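You operate a simulated robot arm through the tools that you are given. There is no shell and no other tool.

You are at the controls of a simulated robot arm. One attempt, no reset.

## Task
Melt the set coconut oil in the sun on the ledge.
Fine: open the tinted sash, stand the jar just outside till the oil runs, put it back, shut the sash; leave the other jars alone. Set down upright: coconut oil jar. Where these are worked on the way, their far stop is far enough and under half their travel is too little: tinted sash.
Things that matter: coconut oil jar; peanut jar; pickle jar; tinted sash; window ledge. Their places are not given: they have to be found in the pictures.

Only the result counts: the job must be done as asked and must still hold three seconds after the hand-in. Knocking over, shifting, dropping, spilling or breaking anything else fails it.

## Robot
A 6-joint arm with a two-finger parallel gripper, fixed in place. Base frame: the origin is at the foot of the arm, x ahead of it, y to its left, z up. Readings come in mm, degrees, newtons and seconds.
With the tool pointing down near the work surface it reaches from about 100 to 800 mm from the base axis. Its first joint turns from -115.0 to 115.0 degrees. Payload 4.2 kg.
Tool frame: the origin (TCP) lies between the finger pads and is the grasp point; the fingertips stand 23 mm ahead of it; z points along the fingers, y is the line along which they close. Largest opening 94 mm; finger width 38, thickness 10; the body of the gripper, 54 by 96 mm, starts 39 mm behind the TCP.
Orientation is told as [roll, pitch, yaw] about the base's x, y, z axes, in that order, counted from this pose: with the fingers straight down and closing along the base's y, the tool's x points along the base's -x, its y along +y and its z along -z.

## Interface
- The arm moves only by the tool nudge_tool. Its arguments are lists of equal length, an entry for each row: "hand": the gripper command, from -1 (fully open) to 1 (shut), values between in proportion; "travel": the shift along the tool's x, y, z in mm, a list of three; "delta_rot": the turn, a rotation vector about the tool's x, y, z in degrees, a list of three. In form: {"hand": [hand, ...], "travel": [[dx, dy, dz], ...], "delta_rot": [[rx, ry, rz], ...]}. A call has 1 to 20 rows; each row is the pose to reach, as a shift and turn from the pose commanded when the call began, along the tool's axes at that moment. Each row takes 0.2 s and may step no farther than 50 mm and 8.6 degrees from the row before; otherwise, or with a gripper value out of range, the whole call is refused. Where a pose cannot be reached the arm comes as near as it can. A force on the tool above 50 N (or 10 N above the force at the start of the call, whichever is more), or a blocked arm, ends the call early, and 0.2 s more pass. Each finger travels about 108 mm/s and halts on what it meets, pressing with about 27 N; the grip force reading is that of the motor and also rises with nothing between the fingers. The clock runs only during rows and for 0.2 s after the last one: add rows that repeat a pose to give the fingers time. The reply holds the time, the measured pose of the TCP, the force on the tool along the base axes, the opening and the grip force, in the units named above and with some noise, with the torque about the TCP (base axes, N m) and any sound that the robot's microphone picked up.
- Cameras (640 x 400 px; columns grow to the right, rows downward): "scene" is now at [167.1, 113, 1560.2]; the picture's right is [-0.99, -0.17, 0.00], its down [-0.11, 0.66, -0.74] and it looks along [0.13, -0.73, -0.67] (base axes); focal length 305 px, centre (320, 200). "wrist" rides on the gripper at [86, 16, -75] in the tool frame; the picture's right is [-0.18, 0.98, 0.00], its down [-0.58, -0.11, -0.81] and it looks along [-0.79, -0.15, 0.59] (tool axes); focal length 243 px, centre (320, 200).
- camera(camera): a new picture of that camera. The clock stands still meanwhile.
- slide_trunk(by): slides the trunk up (or, below 0, down) by that many mm; the arm and the scene camera ride with it, the base frame stays. It gives what a move gives, with no picture.
- aim_head(pan, tilt): turns the head with the scene camera to pan (to the left, within 80 degrees either way) and tilt (down, from -29 to 69), counted from straight ahead of the robot. It gives what a move gives.
- locate(camera, pixels): for up to 12 pixels [column, row] of the newest picture of that camera ("zoom" is the newest enlarged one), the place [x, y, z] in the base frame of the surface seen there, good to about 3 mm. The clock stands still meanwhile.
- close_up(camera, box): a new picture of the part [left, top, right, bottom] of that camera's present view, enlarged. The clock stands still meanwhile.
- hand_in(): hands the job in; it is judged then, once.

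Unless the task says otherwise, let go and move clear before handing in.

The tools are called after "Call:" as a command line: name --argument value ..., lists and objects as JSON in quotes. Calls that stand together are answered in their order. nudge_tool: Moves the arm, as the interface text tells. Its arguments: {"type":"object","properties":{"hand":{"type":"array"},"travel":{"type":"array"},"delta_rot":{"type":"array"}},"required":["hand","travel","delta_rot"]} The other tools are called the same way: slide_trunk (by) slides the trunk up or down; aim_head (pan, tilt) turns the head that bears the scene camera; camera (camera) takes a picture; locate (camera, pixels) gives the place of the surface under pixels of a picture; close_up (camera, box) takes an enlarged picture of a part of a camera's view; hand_in () hands the job in.

At the start:

```text
time: 0.0
eef_pos: [472.0, -375.5, 1298.4]
orientation: [0.0, 0.0, -0.1]
force: [-0.1, -0.1, -1.3]
wrist_torque: [0.0, 0.01, 0.01]
opening: 93.7
gripper_force: 0.0
trunk travel left (down, up): [-925.0, 65.0]
head pan, tilt: [-80.2, 41.9]
```

scene: 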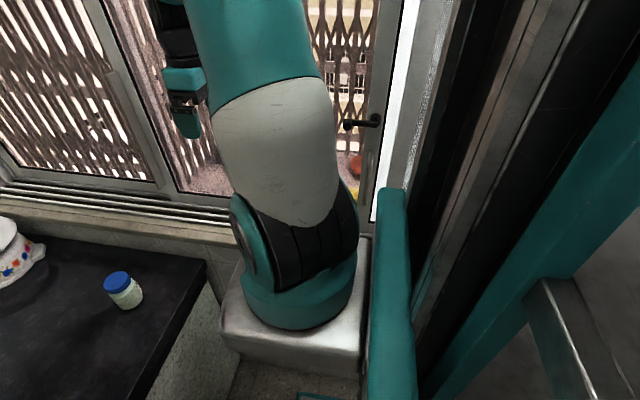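
wrist: 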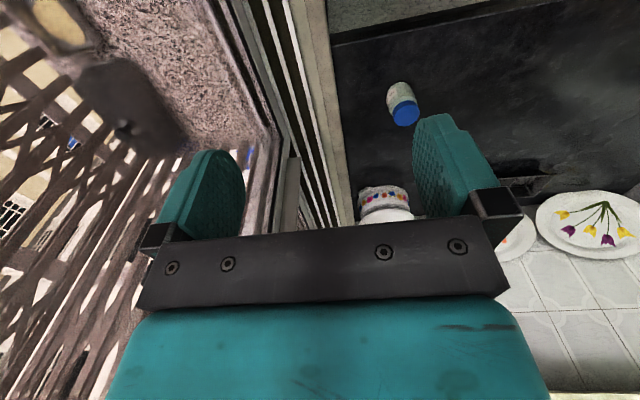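

The first pictures show a counter with a blue-lidded jar at scene (123,290), a window with sliding sashes behind the arm, and a white pot. I'll look around with the head to find all the jars and the sash.

Call:
aim_head --pan -45 --tilt 40

Call:
camera --camera "scene"

```text
time: 1.0
eef_pos: [471.0, -376.6, 1298.0]
orientation: [0.0, 0.0, -0.1]
force: [-1.1, -0.2, 0.7]
wrist_torque: [0.0, 0.02, 0.01]
opening: 94.0
gripper_force: 0.1
trunk travel left (down, up): [-925.0, 65.0]
head pan, tilt: [-45.0, 40.0]
```

```text
taken
```

scene: 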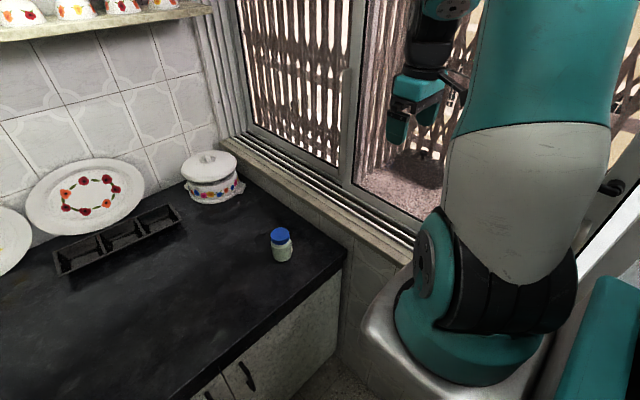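

I see the blue-lidded jar at (281,245), the pot at (210,175), and the window with frame uprights at (350,90). I'll enlarge the window region and look further left and right.

Call:
close_up --camera "scene" --box '[200, 0, 500, 270]'

Call:
locate --camera "scene" --pixels '[[281, 233], [283, 255], [281, 265], [250, 290], [346, 75], [357, 185], [300, 170], [240, 135], [400, 190], [345, 245], [320, 205], [210, 160]]'

```text
1.48 times, centred on (350, 135) of scene
```

zoom: 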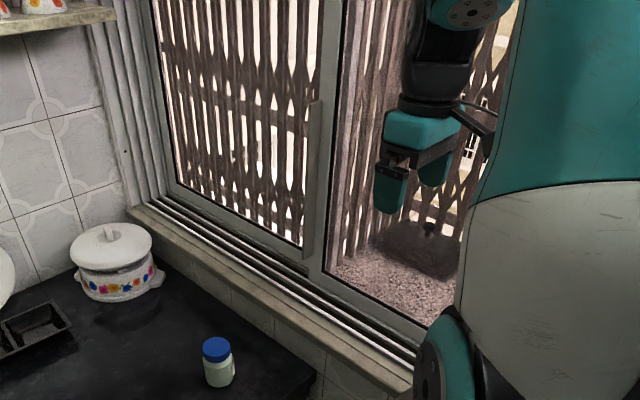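

```text
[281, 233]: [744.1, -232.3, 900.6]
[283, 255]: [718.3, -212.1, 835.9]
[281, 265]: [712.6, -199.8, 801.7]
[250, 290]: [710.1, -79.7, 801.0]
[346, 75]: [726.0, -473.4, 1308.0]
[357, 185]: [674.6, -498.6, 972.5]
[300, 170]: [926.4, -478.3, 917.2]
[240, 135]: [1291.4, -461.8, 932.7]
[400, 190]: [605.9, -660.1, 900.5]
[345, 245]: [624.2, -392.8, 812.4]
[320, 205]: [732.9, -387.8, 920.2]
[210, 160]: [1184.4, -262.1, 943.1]
```

The jar stands at about (725,-215,800–900), the window tracks lie near y≈-480 and the outside ledge at z≈900. I'll look for other jars to the left and straight ahead.

Call:
aim_head --pan 0 --tilt 40

Call:
camera --camera "scene"

Call:
aim_head --pan 50 --tilt 40

Call:
camera --camera "scene"

Call:
aim_head --pan -80 --tilt 20

Call:
camera --camera "scene"

```text
time: 2.1
eef_pos: [470.9, -375.6, 1296.4]
orientation: [0.0, 0.1, 0.0]
force: [-0.8, -1.3, 0.2]
wrist_torque: [0.03, -0.02, 0.01]
opening: 94.0
gripper_force: 0.1
trunk travel left (down, up): [-925.0, 65.0]
head pan, tilt: [0.0, 40.0]
```

```text
taken
```

scene: 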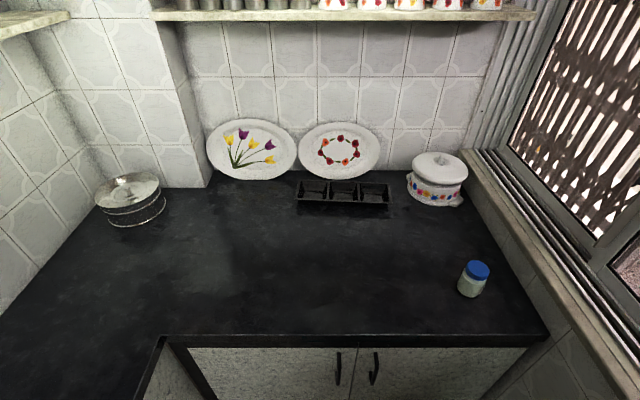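

```text
time: 3.3
eef_pos: [470.6, -375.2, 1297.3]
orientation: [0.0, 0.0, 0.0]
force: [0.2, -0.4, 0.4]
wrist_torque: [-0.02, -0.02, -0.02]
opening: 94.0
gripper_force: 0.0
trunk travel left (down, up): [-925.0, 65.0]
head pan, tilt: [50.0, 40.0]
```

```text
taken
```

scene: 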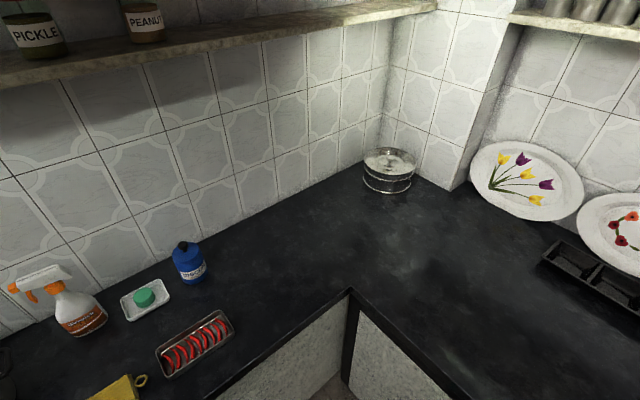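

```text
time: 5.4
eef_pos: [471.2, -376.9, 1297.4]
orientation: [0.0, 0.0, 0.0]
force: [-0.1, 0.2, -0.1]
wrist_torque: [-0.02, 0.0, -0.01]
opening: 94.2
gripper_force: 0.1
trunk travel left (down, up): [-925.0, 65.0]
head pan, tilt: [-80.0, 20.0]
```

```text
taken
```

scene: 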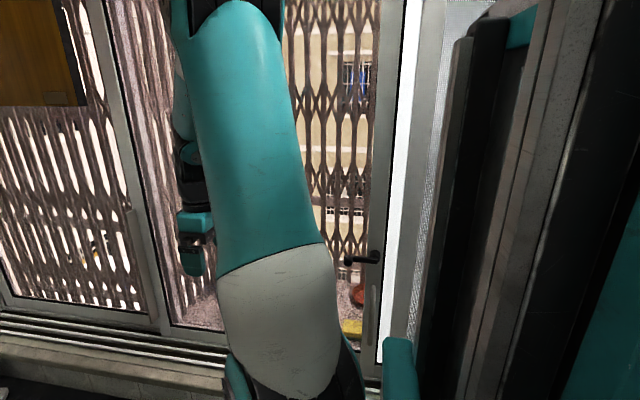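

The shelf at the left carries jars labelled PICKLE (38,35) and PEANUT (144,18), so I'll check that shelf fully and the blue-lidded jar's label.

Call:
aim_head --pan 60 --tilt 10

Call:
camera --camera "scene"

Call:
aim_head --pan 0 --tilt 10

Call:
camera --camera "scene"

Call:
aim_head --pan -35 --tilt 35

Call:
camera --camera "scene"

```text
time: 7.7
eef_pos: [472.3, -376.2, 1296.7]
orientation: [0.0, 0.0, 0.0]
force: [-0.8, -0.2, 0.4]
wrist_torque: [0.02, -0.03, 0.0]
opening: 94.1
gripper_force: 0.0
trunk travel left (down, up): [-925.0, 65.0]
head pan, tilt: [60.0, 10.0]
```

```text
taken
```

scene: 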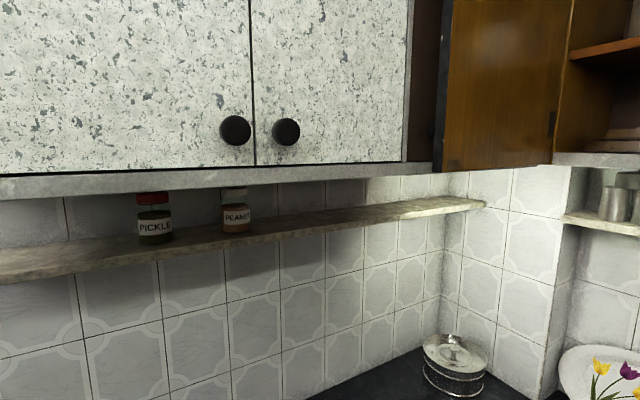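

```text
time: 8.9
eef_pos: [472.3, -376.1, 1297.3]
orientation: [0.0, 0.0, 0.1]
force: [0.1, -0.4, 0.8]
wrist_torque: [0.0, -0.01, 0.0]
opening: 94.2
gripper_force: 0.1
trunk travel left (down, up): [-925.0, 65.0]
head pan, tilt: [0.0, 10.0]
```

```text
taken
```

scene: 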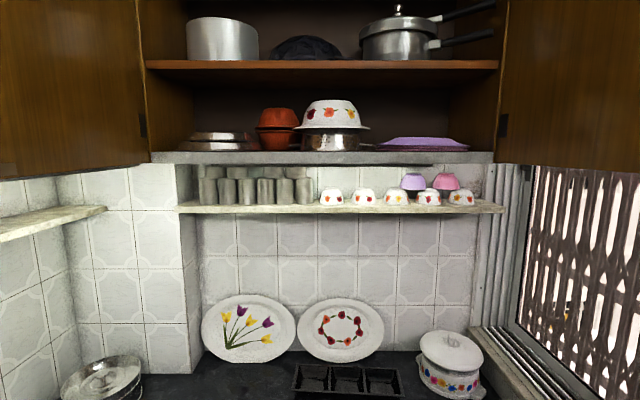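

```text
time: 10.0
eef_pos: [471.6, -375.8, 1298.2]
orientation: [0.0, 0.0, 0.0]
force: [0.0, -0.1, 0.2]
wrist_torque: [0.0, 0.01, -0.03]
opening: 94.0
gripper_force: 0.1
trunk travel left (down, up): [-925.0, 65.0]
head pan, tilt: [-35.0, 35.0]
```

```text
taken
```

scene: 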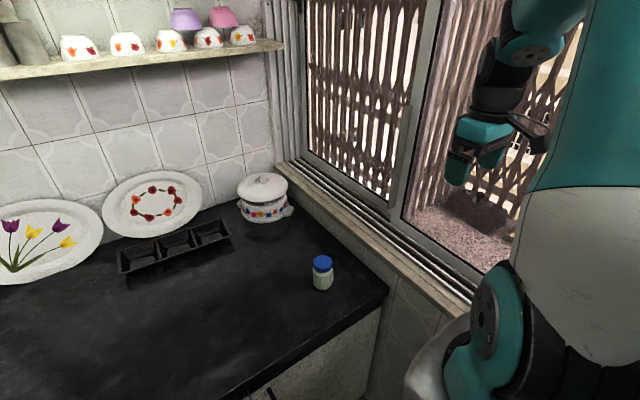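

The blue-lidded jar at (322,272) is the coconut oil jar (the shelf ones are pickle and peanut). I'll now enlarge the window frames to find the sash, its pull and its tracks.

Call:
close_up --camera "scene" --box '[270, 60, 510, 310]'

Call:
camera --camera "wrist"

Call:
close_up --camera "scene" --box '[300, 240, 345, 300]'

```text
1.60 times, centred on (390, 185) of scene
```

zoom: 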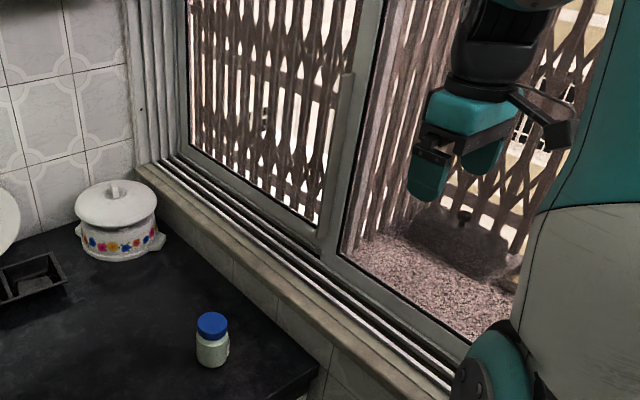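

```text
taken
```

wrist: 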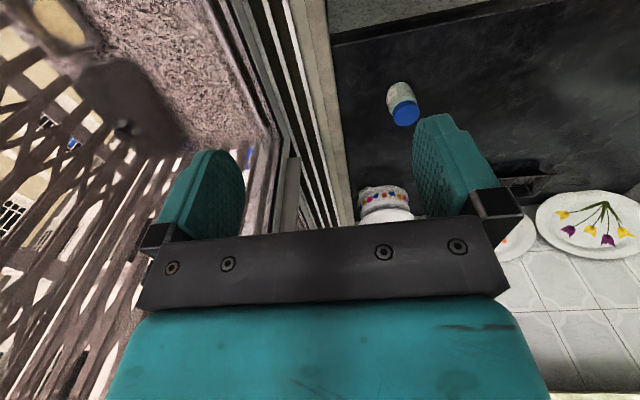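

```text
6.67 times, centred on (322, 270) of scene
```

zoom: 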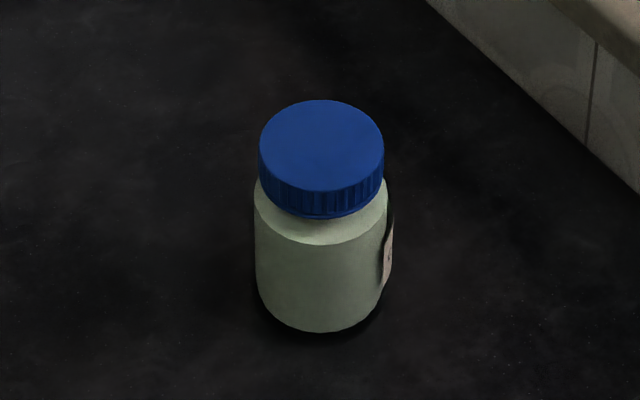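

The jar's label faces away on the right side, which suits. I'll re-enlarge the window and measure the stiles and tracks.

Call:
close_up --camera "scene" --box '[370, 60, 510, 310]'

Call:
close_up --camera "scene" --box '[350, 100, 510, 230]'

Call:
locate --camera "zoom" --pixels '[[195, 60], [180, 150], [150, 250], [130, 300], [220, 60], [210, 150], [225, 300], [100, 330], [260, 250], [205, 250], [165, 330], [195, 310]]'

```text
1.60 times, centred on (440, 185) of scene
```

zoom: 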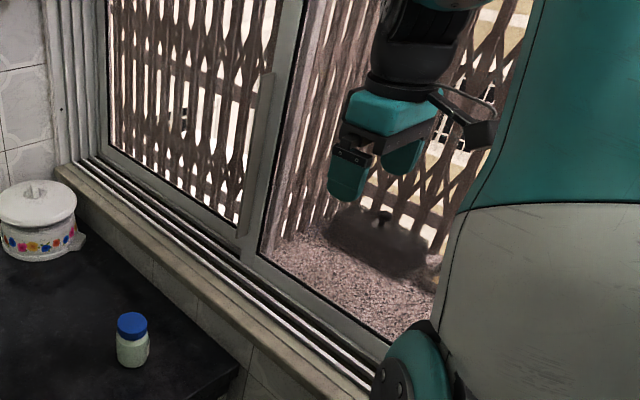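

```text
3.08 times, centred on (430, 165) of scene
```

zoom: 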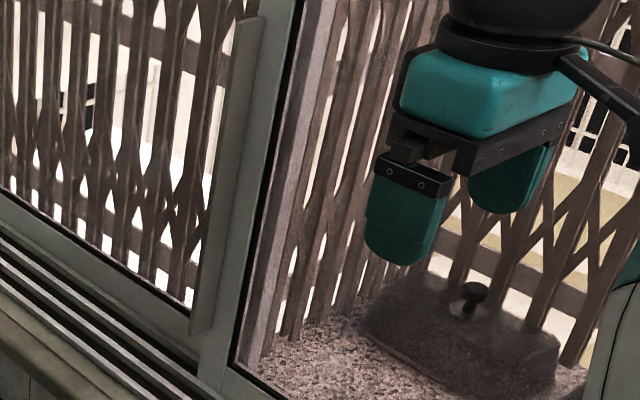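

```text
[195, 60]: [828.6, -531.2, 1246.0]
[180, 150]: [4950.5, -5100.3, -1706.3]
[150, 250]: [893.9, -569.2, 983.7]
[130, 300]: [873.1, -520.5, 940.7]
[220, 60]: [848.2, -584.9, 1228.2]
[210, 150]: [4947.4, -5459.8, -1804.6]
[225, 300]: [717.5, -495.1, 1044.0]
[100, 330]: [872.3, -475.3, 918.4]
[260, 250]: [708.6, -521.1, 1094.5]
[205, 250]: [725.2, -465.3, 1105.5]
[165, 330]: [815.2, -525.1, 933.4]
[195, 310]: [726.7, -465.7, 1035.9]
```

The vertical pull strip sits at about x≈726, y≈-465, z≈1020–1310. I'll look at the right half of the window, including the dark lever seen earlier at (365,122).

Call:
aim_head --pan -80 --tilt 30

Call:
camera --camera "scene"

Call:
locate --camera "scene" --pixels '[[350, 195], [375, 185], [375, 100], [372, 240], [400, 100], [155, 120], [165, 200], [205, 290], [340, 100], [150, 20], [357, 230], [375, 20]]'

Call:
close_up --camera "scene" --box '[280, 60, 480, 300]'

Call:
close_up --camera "scene" --box '[80, 60, 280, 310]'

```text
time: 11.1
eef_pos: [472.9, -375.3, 1297.3]
orientation: [-0.1, 0.0, 0.1]
force: [0.4, 0.2, -0.1]
wrist_torque: [0.0, 0.0, -0.02]
opening: 94.0
gripper_force: 0.0
trunk travel left (down, up): [-925.0, 65.0]
head pan, tilt: [-80.0, 30.0]
```

```text
taken
```

scene: 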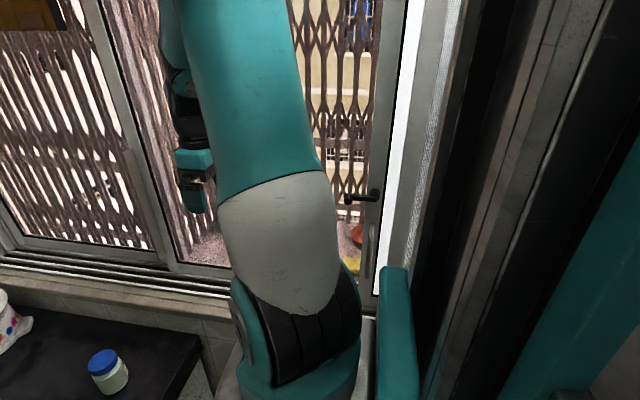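

```text
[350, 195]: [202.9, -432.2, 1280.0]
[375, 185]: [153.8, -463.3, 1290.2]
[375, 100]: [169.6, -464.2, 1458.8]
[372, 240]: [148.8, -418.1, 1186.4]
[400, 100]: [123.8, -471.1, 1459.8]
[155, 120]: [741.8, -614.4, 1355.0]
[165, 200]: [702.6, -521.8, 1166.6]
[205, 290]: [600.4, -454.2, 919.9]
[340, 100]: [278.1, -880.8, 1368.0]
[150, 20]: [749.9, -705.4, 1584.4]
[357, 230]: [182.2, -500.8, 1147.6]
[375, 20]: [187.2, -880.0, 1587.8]
```

```text
1.67 times, centred on (380, 180) of scene
```

zoom: 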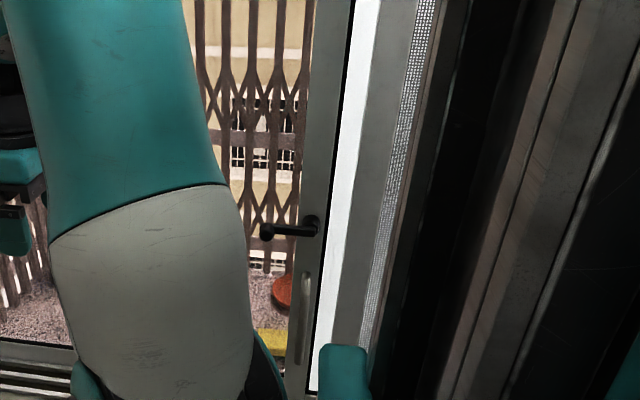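

```text
1.60 times, centred on (180, 185) of scene
```

zoom: 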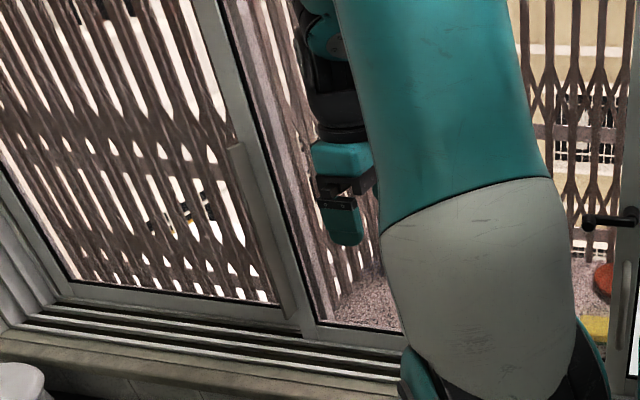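

The right sash's far stile at (385,180) carries a black lever (360,195) near (200,-432,1280) and a vertical pull (368,240). I'll measure the arm's base and these details so I can plan reach.

Call:
locate --camera "scene" --pixels '[[300, 380], [250, 340], [350, 330], [395, 300], [260, 100], [290, 230], [195, 160], [193, 205], [365, 260], [362, 190], [376, 196], [385, 270]]'

Call:
close_up --camera "scene" --box '[330, 160, 420, 300]'

Call:
aim_head --pan -80 --tilt 60

Call:
camera --camera "scene"

```text
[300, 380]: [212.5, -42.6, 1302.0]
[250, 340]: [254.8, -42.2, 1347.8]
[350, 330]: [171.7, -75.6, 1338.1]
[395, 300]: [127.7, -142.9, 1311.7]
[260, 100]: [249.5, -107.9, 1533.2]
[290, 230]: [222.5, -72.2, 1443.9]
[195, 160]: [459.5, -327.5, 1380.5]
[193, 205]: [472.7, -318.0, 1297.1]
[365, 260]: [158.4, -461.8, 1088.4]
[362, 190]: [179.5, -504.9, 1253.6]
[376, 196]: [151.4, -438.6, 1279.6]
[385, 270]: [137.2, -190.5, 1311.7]
```

```text
2.86 times, centred on (375, 230) of scene
```

zoom: 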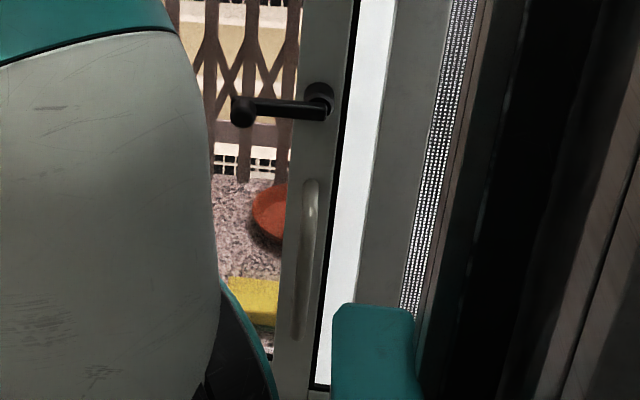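

```text
time: 12.0
eef_pos: [472.1, -376.0, 1298.0]
orientation: [0.0, 0.0, 0.0]
force: [-0.7, 0.6, -0.3]
wrist_torque: [0.01, -0.01, -0.01]
opening: 94.0
gripper_force: 0.0
trunk travel left (down, up): [-925.0, 65.0]
head pan, tilt: [-80.0, 60.0]
```

```text
taken
```

scene: 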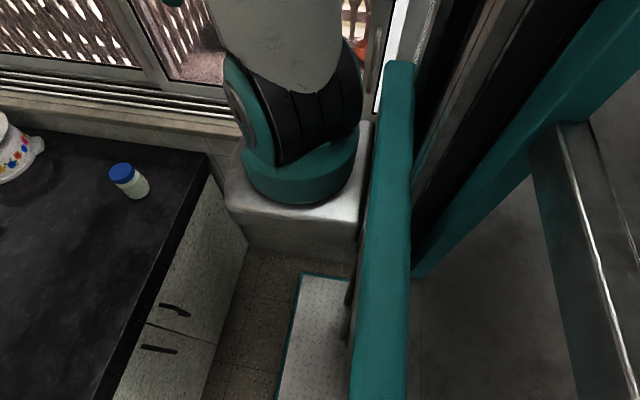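

The arm stands on a silver box, with its base just below the camera; I'll measure this picture to learn where the base axis is.

Call:
locate --camera "scene" --pixels '[[300, 190], [250, 180], [350, 165], [295, 225], [240, 215], [365, 210], [365, 130], [390, 200], [310, 330], [205, 160], [210, 130], [440, 300]]'

```text
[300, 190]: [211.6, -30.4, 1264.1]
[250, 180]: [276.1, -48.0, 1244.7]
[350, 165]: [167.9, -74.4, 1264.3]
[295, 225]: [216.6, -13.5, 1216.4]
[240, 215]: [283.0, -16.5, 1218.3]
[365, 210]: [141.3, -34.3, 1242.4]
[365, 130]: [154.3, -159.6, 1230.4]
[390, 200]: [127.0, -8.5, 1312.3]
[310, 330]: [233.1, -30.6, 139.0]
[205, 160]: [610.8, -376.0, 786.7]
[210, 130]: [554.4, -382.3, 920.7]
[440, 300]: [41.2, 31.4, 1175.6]
```

The arm's axis is near (220,-105) with the base plate at z≈1230, and the shelf/cupboards hang overhead. I'll look upward to find what could hit the arm's elbow.

Call:
aim_head --pan -45 --tilt 0

Call:
camera --camera "scene"

Call:
locate --camera "scene" --pixels '[[150, 100], [200, 150], [230, 170], [100, 170], [300, 100], [380, 200], [420, 100], [450, 200], [560, 100], [260, 250], [330, 300], [200, 30]]'

Call:
aim_head --pan -60 --tilt -25

Call:
camera --camera "scene"

```text
time: 13.3
eef_pos: [471.0, -377.0, 1297.2]
orientation: [0.0, -0.1, 0.0]
force: [0.1, -0.2, 0.4]
wrist_torque: [0.0, 0.01, -0.01]
opening: 94.0
gripper_force: 0.0
trunk travel left (down, up): [-925.0, 65.0]
head pan, tilt: [-45.0, 0.0]
```

```text
taken
```

scene: 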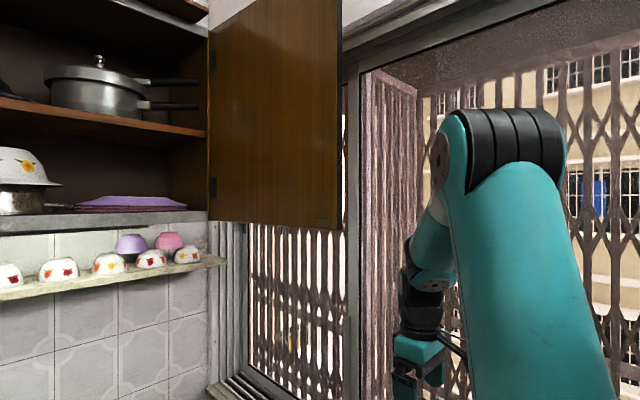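

```text
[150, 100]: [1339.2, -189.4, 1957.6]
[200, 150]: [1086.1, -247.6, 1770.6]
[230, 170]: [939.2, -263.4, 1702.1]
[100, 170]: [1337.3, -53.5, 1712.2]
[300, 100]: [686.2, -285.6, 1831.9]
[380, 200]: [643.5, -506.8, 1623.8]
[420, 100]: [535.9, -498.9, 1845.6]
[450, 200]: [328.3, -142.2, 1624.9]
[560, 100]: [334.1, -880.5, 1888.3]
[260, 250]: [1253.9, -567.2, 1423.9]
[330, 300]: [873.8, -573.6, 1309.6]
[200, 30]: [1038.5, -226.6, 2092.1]
```

```text
time: 14.2
eef_pos: [471.2, -375.2, 1297.2]
orientation: [0.1, 0.0, -0.1]
force: [0.2, 0.6, -0.5]
wrist_torque: [-0.03, 0.02, -0.03]
opening: 93.7
gripper_force: 0.1
trunk travel left (down, up): [-925.0, 65.0]
head pan, tilt: [-60.0, -25.0]
```

```text
taken
```

scene: 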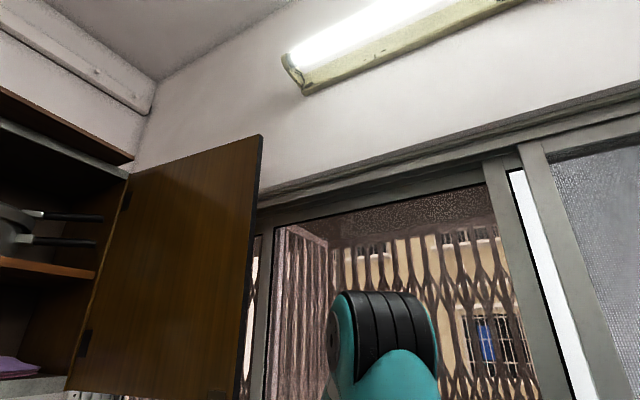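

The open cupboard door hangs at y≈-285, x≈620–1040, above z≈1590, so I must keep the elbow clear of it by lowering the trunk for far reaches. First I'll swing the arm left over the counter's front to clear the view of the window.

Call:
nudge_tool --hand '[-1, -1, -1, -1, -1, -1, -1, -1, -1]' --travel '[[-10, 35, 0], [-20, 70, 0], [-30, 105, 0], [-40, 140, 0], [-50, 175, 0], [-60, 210, 0], [-70, 245, 0], [-80, 280, 0], [-88, 316, 0]]' --delta_rot '[[0, 0, 0], [0, 0, 0], [0, 0, 0], [0, 0, 0], [0, 0, 0], [0, 0, 0], [0, 0, 0], [0, 0, 0], [0, 0, 0]]'

Call:
aim_head --pan -70 --tilt 25

Call:
camera --camera "scene"

Call:
camera --camera "wrist"

```text
time: 16.2
eef_pos: [557.6, -58.3, 1296.5]
orientation: [0.0, 0.0, -0.1]
force: [0.4, 0.2, 0.0]
wrist_torque: [0.03, 0.04, -0.01]
opening: 94.0
gripper_force: 0.1
trunk travel left (down, up): [-925.0, 65.0]
head pan, tilt: [-60.0, -25.0]
```

```text
time: 17.4
eef_pos: [558.9, -58.0, 1295.9]
orientation: [0.1, 0.0, 0.0]
force: [0.0, -0.3, 0.1]
wrist_torque: [-0.02, -0.04, 0.01]
opening: 94.0
gripper_force: 0.1
trunk travel left (down, up): [-925.0, 65.0]
head pan, tilt: [-70.0, 25.0]
```

```text
taken
```

scene: 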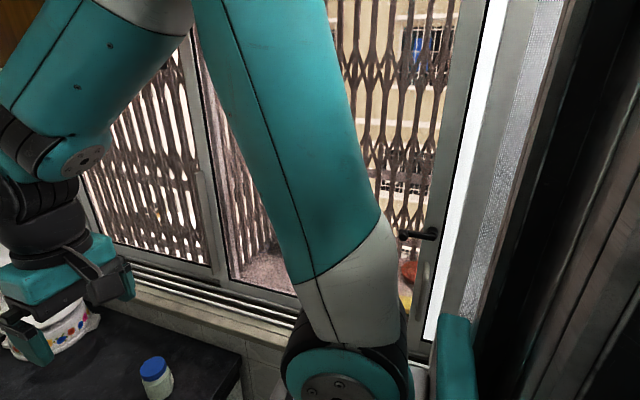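

```text
taken
```

wrist: 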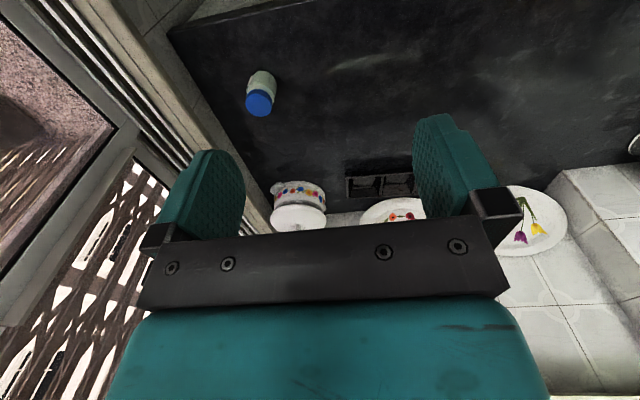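

The wrist picture shows the ledge through one pane tinged pinkish and the other pane with pure white gaps. I'll enlarge both panes to tell which is tinted.

Call:
close_up --camera "wrist" --box '[0, 0, 260, 400]'

Call:
close_up --camera "scene" --box '[80, 120, 310, 330]'

Call:
close_up --camera "scene" --box '[360, 0, 560, 200]'

Call:
close_up --camera "scene" --box '[360, 200, 520, 350]'

```text
1.00 times, centred on (130, 200) of wrist (not enlarged: the box is as wide or as high as the picture)
```

zoom: 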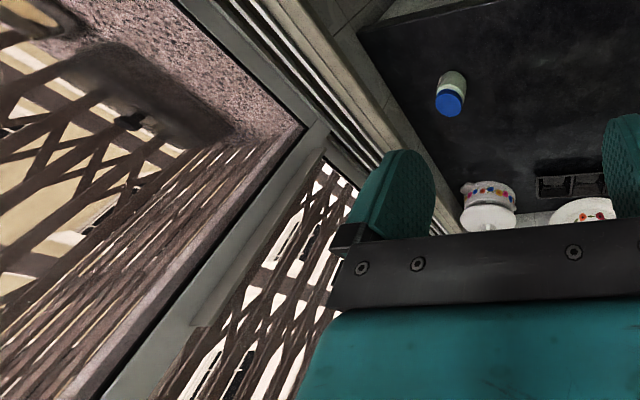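

```text
1.90 times, centred on (195, 225) of scene
```

zoom: 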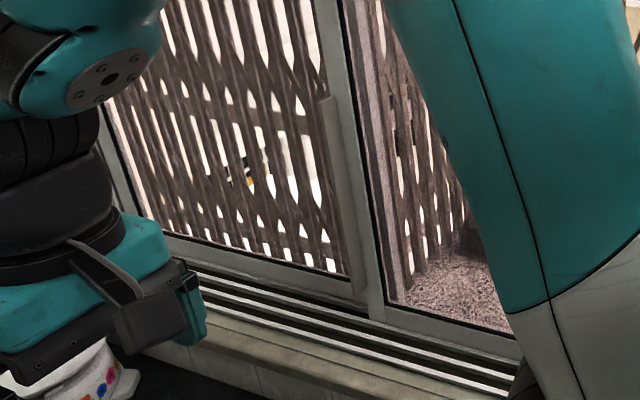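

```text
2.00 times, centred on (460, 100) of scene
```

zoom: 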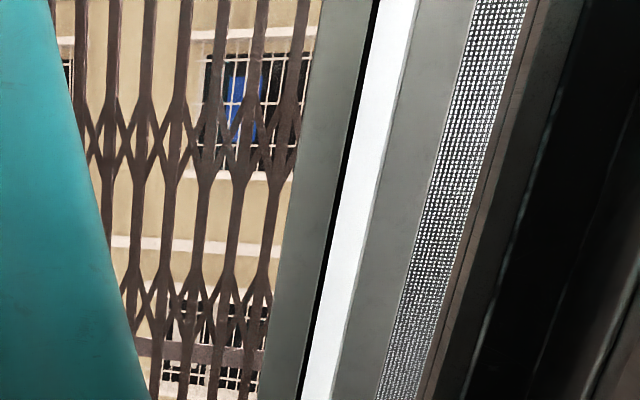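

```text
2.67 times, centred on (440, 275) of scene
```

zoom: 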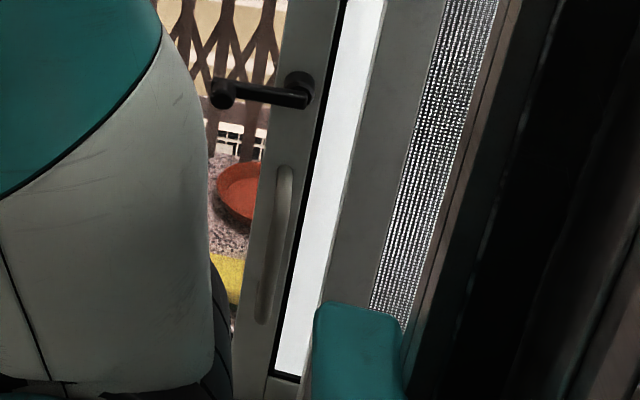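

The middle sash (x≈150–700) carries the lever and a bow pull on its right stile, and its outer view looks toned compared with the white strip at (470,100). I'll turn the wrist so its camera faces the window and move it in to see the sash clearly.

Call:
nudge_tool --hand '[-1, -1, -1, -1, -1, -1, -1, -1, -1, -1, -1]' --travel '[[13, -17, 0], [26, -35, 0], [39, -52, 0], [52, -70, 0], [65, -87, 0], [78, -105, 0], [91, -122, 0], [104, -140, 0], [117, -157, 0], [128, -175, 0], [138, -192, 0]]' --delta_rot '[[0, 0, 8.2], [0, 0, 16.4], [0, 0, 24.6], [0, 0, 32.8], [0, 0, 41], [0, 0, 49.2], [0, 0, 57.4], [0, 0, 65.6], [0, 0, 73.8], [0, 0, 82], [0, 0, 90]]'

Call:
camera --camera "wrist"

Call:
camera --camera "scene"

```text
time: 19.8
eef_pos: [421.6, -254.1, 1298.5]
orientation: [0.0, 0.0, -90.1]
force: [0.2, 0.5, 0.8]
wrist_torque: [0.0, -0.04, 0.02]
opening: 94.0
gripper_force: 0.0
trunk travel left (down, up): [-925.0, 65.0]
head pan, tilt: [-70.0, 25.0]
```

```text
taken
```

wrist: 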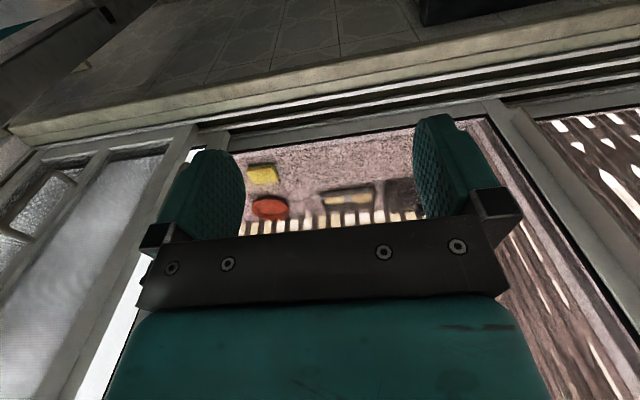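

```text
taken
```

scene: 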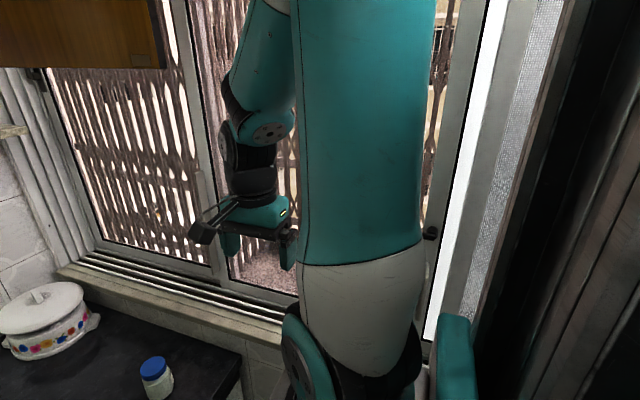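

The wrist view shows the middle sash frame from (215,130) to (500,110), with a yellow item (262,173), a red dish (270,208) and a grey tray (345,195) out on the ledge. I'll measure the ledge, those items and the sash frame.

Call:
locate --camera "wrist" --pixels '[[262, 173], [270, 208], [347, 195], [330, 160], [380, 155], [300, 230], [480, 117], [220, 140], [350, 125], [350, 95], [350, 110], [330, 75]]'

Call:
locate --camera "wrist" --pixels '[[505, 150], [545, 190], [560, 110], [600, 105], [215, 125], [160, 140], [130, 160], [100, 170], [120, 330], [30, 330], [185, 150], [530, 250]]'

Call:
close_up --camera "wrist" --box '[160, 80, 480, 240]'

Call:
close_up --camera "wrist" --box '[0, 90, 260, 400]'

```text
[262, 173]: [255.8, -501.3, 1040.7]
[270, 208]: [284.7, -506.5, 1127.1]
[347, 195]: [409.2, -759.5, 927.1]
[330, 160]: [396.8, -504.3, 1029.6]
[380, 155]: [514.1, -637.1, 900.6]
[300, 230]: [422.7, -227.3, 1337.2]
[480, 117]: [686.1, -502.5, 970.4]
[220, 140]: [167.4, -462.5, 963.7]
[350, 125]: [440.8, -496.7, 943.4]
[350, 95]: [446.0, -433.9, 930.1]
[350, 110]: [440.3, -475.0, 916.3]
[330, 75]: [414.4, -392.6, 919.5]
```

```text
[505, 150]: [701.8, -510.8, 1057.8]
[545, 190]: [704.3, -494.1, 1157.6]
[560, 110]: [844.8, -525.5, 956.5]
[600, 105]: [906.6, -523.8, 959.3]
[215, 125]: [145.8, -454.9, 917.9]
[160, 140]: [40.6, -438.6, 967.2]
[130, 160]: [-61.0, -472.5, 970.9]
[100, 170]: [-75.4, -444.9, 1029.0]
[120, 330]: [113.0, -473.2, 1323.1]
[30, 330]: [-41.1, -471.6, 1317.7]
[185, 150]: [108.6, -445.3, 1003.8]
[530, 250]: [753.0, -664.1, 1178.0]
```

```text
2.00 times, centred on (320, 160) of wrist
```

zoom: 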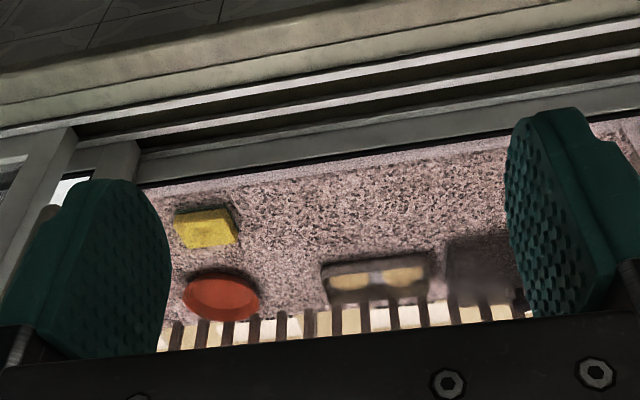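

```text
1.29 times, centred on (130, 245) of wrist
```

zoom: 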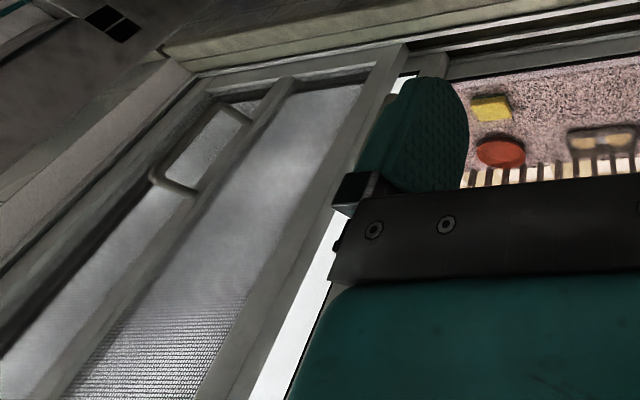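

The middle sash's glass is at y≈-503 with ledge surface z≈900 beyond; a frosted/mesh sash at y≈-472 sits to the right (x<140). I'll raise the wrist and turn it toward the lever and bow pull on the right stile to see how they are built.

Call:
nudge_tool --hand '[-1, -1, -1, -1, -1, -1]' --travel '[[-3, 3, -25], [-6, 6, -50], [-9, 9, -75], [-12, 12, -100], [-14, 15, -125], [-16, 18, -150]]' --delta_rot '[[0, 0, 7.5], [0, 0, 15], [0, 0, 22.5], [0, 0, 30], [0, 0, 37.5], [0, 0, 45]]'

Call:
camera --camera "wrist"

```text
time: 21.2
eef_pos: [437.8, -269.3, 1448.1]
orientation: [0.0, -0.1, -135.1]
force: [0.2, 0.7, 0.2]
wrist_torque: [-0.03, 0.03, 0.01]
opening: 94.0
gripper_force: 0.0
trunk travel left (down, up): [-925.0, 65.0]
head pan, tilt: [-70.0, 25.0]
```

```text
taken
```

wrist: 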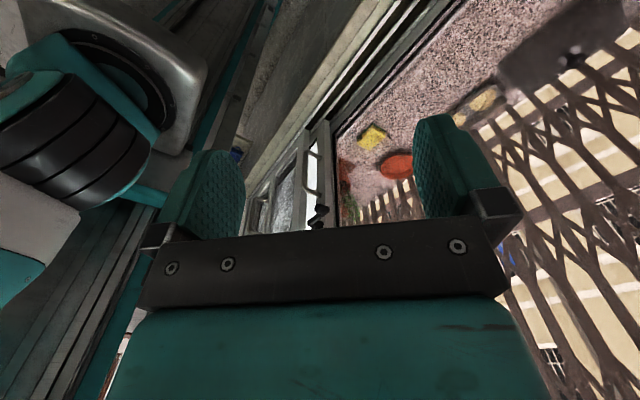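

The lever (320,215) and the bow pull (313,175) on the right stile are now visible in the wrist picture. I'll enlarge and measure them.

Call:
close_up --camera "wrist" --box '[240, 110, 400, 235]'

Call:
locate --camera "zoom" --pixels '[[300, 150], [285, 200], [300, 300], [310, 365], [330, 340], [320, 390], [345, 200], [345, 300], [225, 250], [255, 150], [400, 120], [330, 100]]'

```text
3.20 times, centred on (320, 172) of wrist
```

zoom: 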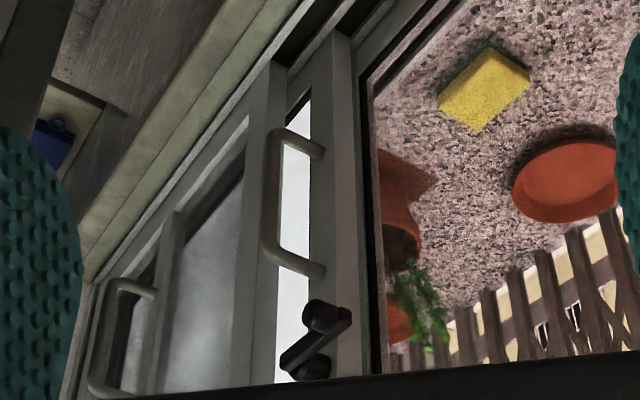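

```text
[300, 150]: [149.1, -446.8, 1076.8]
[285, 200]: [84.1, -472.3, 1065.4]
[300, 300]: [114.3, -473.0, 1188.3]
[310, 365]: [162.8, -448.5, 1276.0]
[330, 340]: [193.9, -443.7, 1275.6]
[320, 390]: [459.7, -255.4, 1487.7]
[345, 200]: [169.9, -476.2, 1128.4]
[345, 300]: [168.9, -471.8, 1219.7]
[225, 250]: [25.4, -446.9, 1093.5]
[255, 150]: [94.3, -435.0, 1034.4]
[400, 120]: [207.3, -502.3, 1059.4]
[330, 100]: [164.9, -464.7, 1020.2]
```

The right stile (y≈-470) carries a D-shaped bow pull (x≈149, z≈1060–1190) below the black lever (z≈1277). Before choosing a grip I'll swing the wrist camera toward the left stile's strip near x≈726 to see which sash it belongs to.

Call:
nudge_tool --hand '[-1, -1, -1, -1, -1, -1, -1, -1, -1, -1, -1]' --travel '[[6, 2, 4], [12, 4, 8], [18, 6, 13], [24, 8, 17], [30, 10, 22], [35, 12, 26], [40, 14, 30], [46, 16, 35], [52, 18, 39], [58, 20, 44], [64, 23, 48]]' --delta_rot '[[0, 0, -8.2], [0, 0, -16.4], [0, 0, -24.6], [0, 0, -32.8], [0, 0, -41], [0, 0, -49.2], [0, 0, -57.4], [0, 0, -65.6], [0, 0, -73.8], [0, 0, -82], [0, 0, -90]]'

Call:
camera --camera "wrist"

Call:
close_up --camera "wrist" --box '[200, 60, 440, 230]'

```text
time: 23.6
eef_pos: [501.5, -240.1, 1398.7]
orientation: [0.0, 0.0, -44.9]
force: [-0.1, 0.0, 0.7]
wrist_torque: [0.0, -0.01, -0.01]
opening: 93.9
gripper_force: 0.1
trunk travel left (down, up): [-925.0, 65.0]
head pan, tilt: [-70.0, 25.0]
```

```text
taken
```

wrist: 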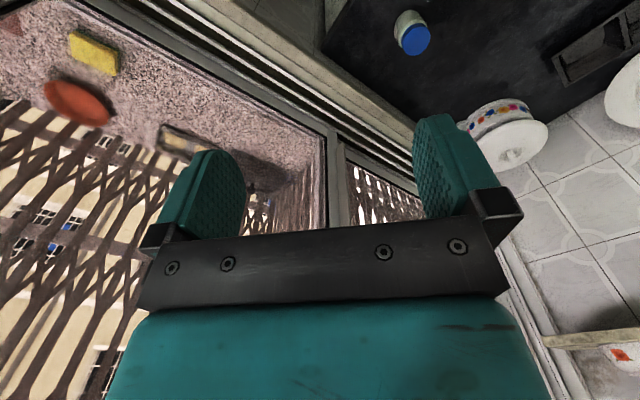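

```text
2.35 times, centred on (320, 145) of wrist
```

zoom: 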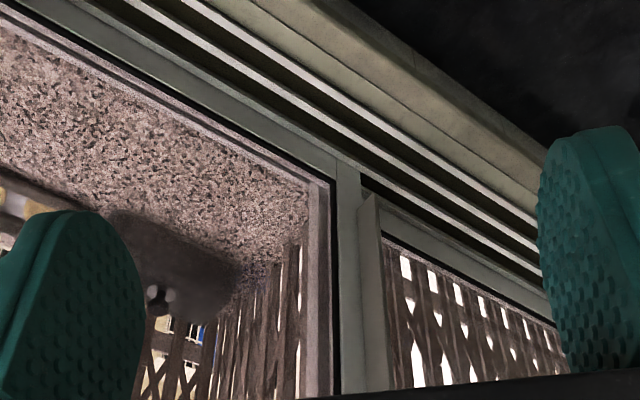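

The strip at zoom (372,290) stands on the middle sash's left stile, and the left sash lies further out, so the middle sash should slide left on the inner track. I'll bring the tool, yawed to face the window and tilted, toward the D-pull on the right stile and check reach on the way.

Call:
nudge_tool --hand '[-1, -1, -1, -1, -1, -1, -1, -1]' --travel '[[5, -30, -3], [11, -60, -5], [16, -90, -8], [22, -120, -11], [27, -150, -13], [32, -180, -16], [38, -210, -18], [43, -241, -21]]' --delta_rot '[[0, 0, 5.6], [0, 0, 11.2], [0, 0, 16.8], [0, 0, 22.4], [0, 0, 28], [0, 0, 33.6], [0, 0, 39.2], [0, 0, 44.9]]'

Call:
nudge_tool --hand '[-1, -1, -1, -1, -1]' --travel '[[0, 0, 0], [0, 0, 0], [0, 0, 0], [0, 0, 0], [0, 0, 0]]' --delta_rot '[[0, -6, 0], [0, -12, 0], [0, -18, 0], [0, -24, 0], [0, -30, 0]]'

Call:
camera --camera "wrist"

Call:
camera --camera "scene"

```text
time: 25.4
eef_pos: [299.9, -379.1, 1422.1]
orientation: [-0.1, 0.0, -90.0]
force: [0.4, 0.7, -0.3]
wrist_torque: [0.0, 0.01, 0.0]
opening: 94.0
gripper_force: 0.1
trunk travel left (down, up): [-925.0, 65.0]
head pan, tilt: [-70.0, 25.0]
```

```text
time: 26.6
eef_pos: [306.5, -395.0, 1414.8]
orientation: [-0.1, -30.0, -89.9]
force: [0.3, -0.1, 0.3]
wrist_torque: [-0.04, -0.01, 0.0]
opening: 94.1
gripper_force: 0.2
out of reach, approached as far as the arm can: row 4, 5
trunk travel left (down, up): [-925.0, 65.0]
head pan, tilt: [-70.0, 25.0]
```

```text
taken
```

wrist: 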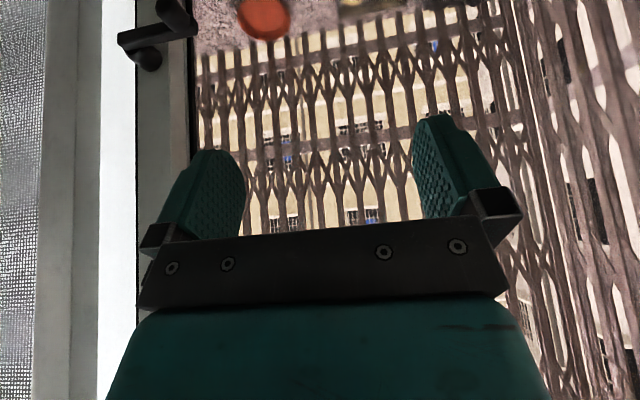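

```text
taken
```

scene: 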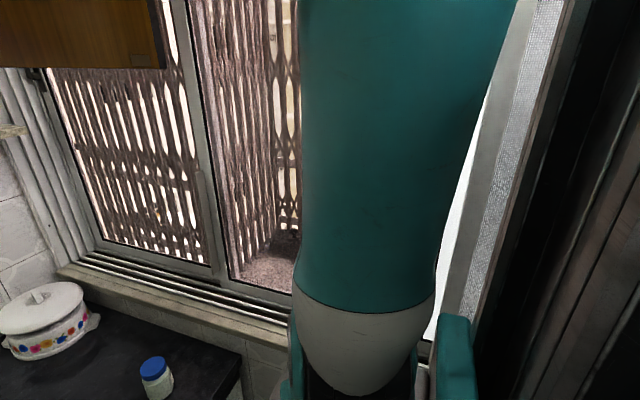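

At 30° of tilt the arm was at its close-range limit (rows 4–5 stopped at y≈-395), and the lever shows at wrist (160,30). I'll ease the tilt to 20° and move right toward the D-pull, staying above the lever.

Call:
nudge_tool --hand '[-1, -1, -1, -1, -1]' --travel '[[6, -29, 8], [12, -58, 16], [18, -87, 24], [24, -116, 32], [29, -146, 41]]' --delta_rot '[[0, 5, 0], [0, 10, 0], [0, 10, 0], [0, 10, 0], [0, 10, 0]]'

Call:
camera --camera "wrist"

Call:
camera --camera "scene"

```text
time: 27.8
eef_pos: [163.0, -388.6, 1365.4]
orientation: [0.0, -20.0, -90.0]
force: [0.2, 0.1, -0.8]
wrist_torque: [0.03, -0.02, 0.0]
opening: 94.2
gripper_force: 0.0
trunk travel left (down, up): [-925.0, 65.0]
head pan, tilt: [-70.0, 25.0]
```

```text
taken
```

wrist: 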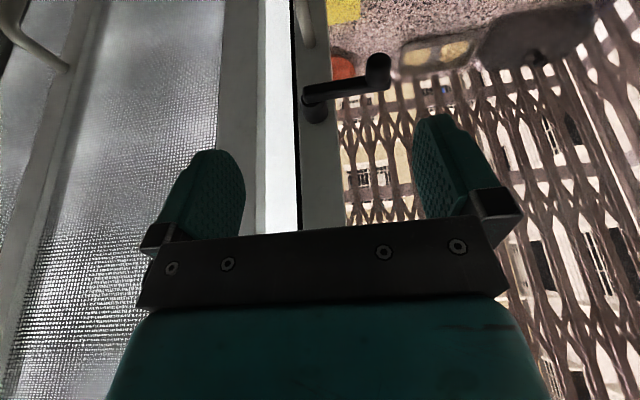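

```text
taken
```

scene: 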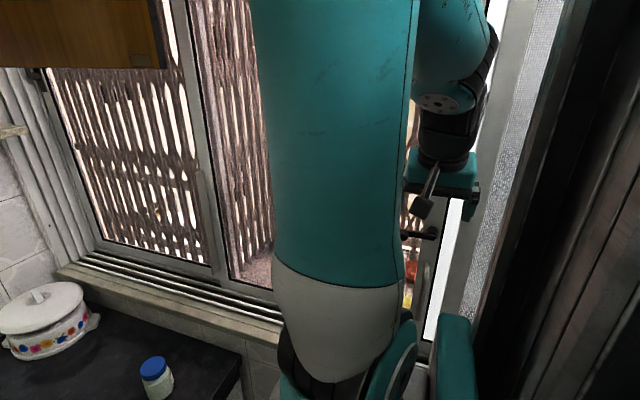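

The tool reached (163,-389,1365) at 20° tilt, and the wrist picture shows the lever (345,85) and top of the D-pull (305,20). I'll measure both.

Call:
close_up --camera "wrist" --box '[220, 0, 420, 125]'

Call:
locate --camera "wrist" --pixels '[[376, 62], [376, 75], [345, 88], [315, 95], [315, 112], [304, 15], [305, 38], [290, 100], [240, 100], [280, 20], [250, 40], [330, 180]]'

```text
3.20 times, centred on (320, 62) of wrist
```

zoom: 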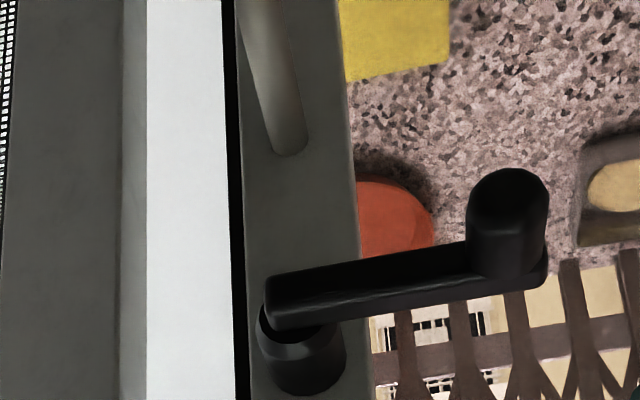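

```text
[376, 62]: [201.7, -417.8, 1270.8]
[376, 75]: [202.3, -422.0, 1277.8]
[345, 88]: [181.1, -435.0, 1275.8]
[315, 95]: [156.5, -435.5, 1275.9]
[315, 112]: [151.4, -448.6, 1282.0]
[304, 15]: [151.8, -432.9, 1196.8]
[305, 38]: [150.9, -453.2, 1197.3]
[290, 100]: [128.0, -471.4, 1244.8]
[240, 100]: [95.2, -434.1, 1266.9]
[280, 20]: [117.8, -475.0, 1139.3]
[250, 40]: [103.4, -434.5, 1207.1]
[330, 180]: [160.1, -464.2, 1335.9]
```

The crank-style lever's knob reaches y≈-408 at x≈202, and the D-pull's bar is at x≈151 with y≈-420, top at z≈1197. I'll half-close the fingers and come down in front of the D-pull with 25° tilt, staying clear of the knob.

Call:
nudge_tool --hand '[0, 0, 0, 0, 0]' --travel '[[9, -12, 20], [19, -12, 45], [28, -12, 70], [38, -12, 95], [47, -12, 116]]' --delta_rot '[[0, -1, 0], [0, -2, 0], [0, -3, 0], [0, -4, 0], [0, -5, 0]]'

Call:
camera --camera "wrist"

Call:
camera --camera "scene"

```text
time: 29.0
eef_pos: [145.7, -411.6, 1245.4]
orientation: [0.0, -24.8, -89.9]
force: [-0.2, 0.0, 0.6]
wrist_torque: [-0.05, 0.03, -0.01]
opening: 47.2
gripper_force: 0.0
out of reach, approached as far as the arm can: row 4, 5
trunk travel left (down, up): [-925.0, 65.0]
head pan, tilt: [-70.0, 25.0]
```

```text
taken
```

wrist: 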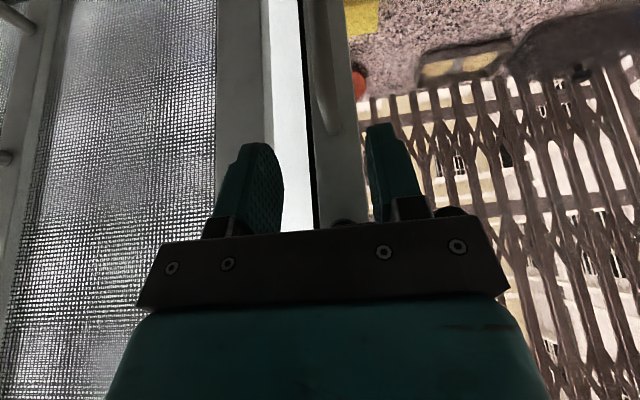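

```text
taken
```

scene: 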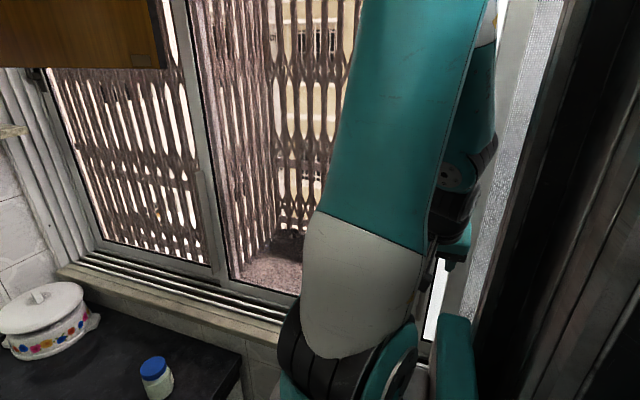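

The fold limit pushed the tool to y≈-412 at z≈1245, so close-in descent is better done with the trunk slide. I'll lift back to (151,-388,1375) first, then lower the trunk.

Call:
nudge_tool --hand '[0, 0, 0, 0]' --travel '[[-9, 1, -32], [-17, 3, -64], [-26, 4, -96], [-34, 5, -127]]' --delta_rot '[[0, 0, 0], [0, 0, 0], [0, 0, 0], [0, 0, 0]]'

```text
time: 30.0
eef_pos: [156.9, -389.1, 1373.6]
orientation: [-0.1, -24.8, -89.9]
force: [-0.1, -0.3, -0.4]
wrist_torque: [0.01, 0.0, -0.02]
opening: 47.1
gripper_force: 0.1
out of reach, approached as far as the arm can: row 2, 3, 4
trunk travel left (down, up): [-925.0, 65.0]
head pan, tilt: [-70.0, 25.0]
```

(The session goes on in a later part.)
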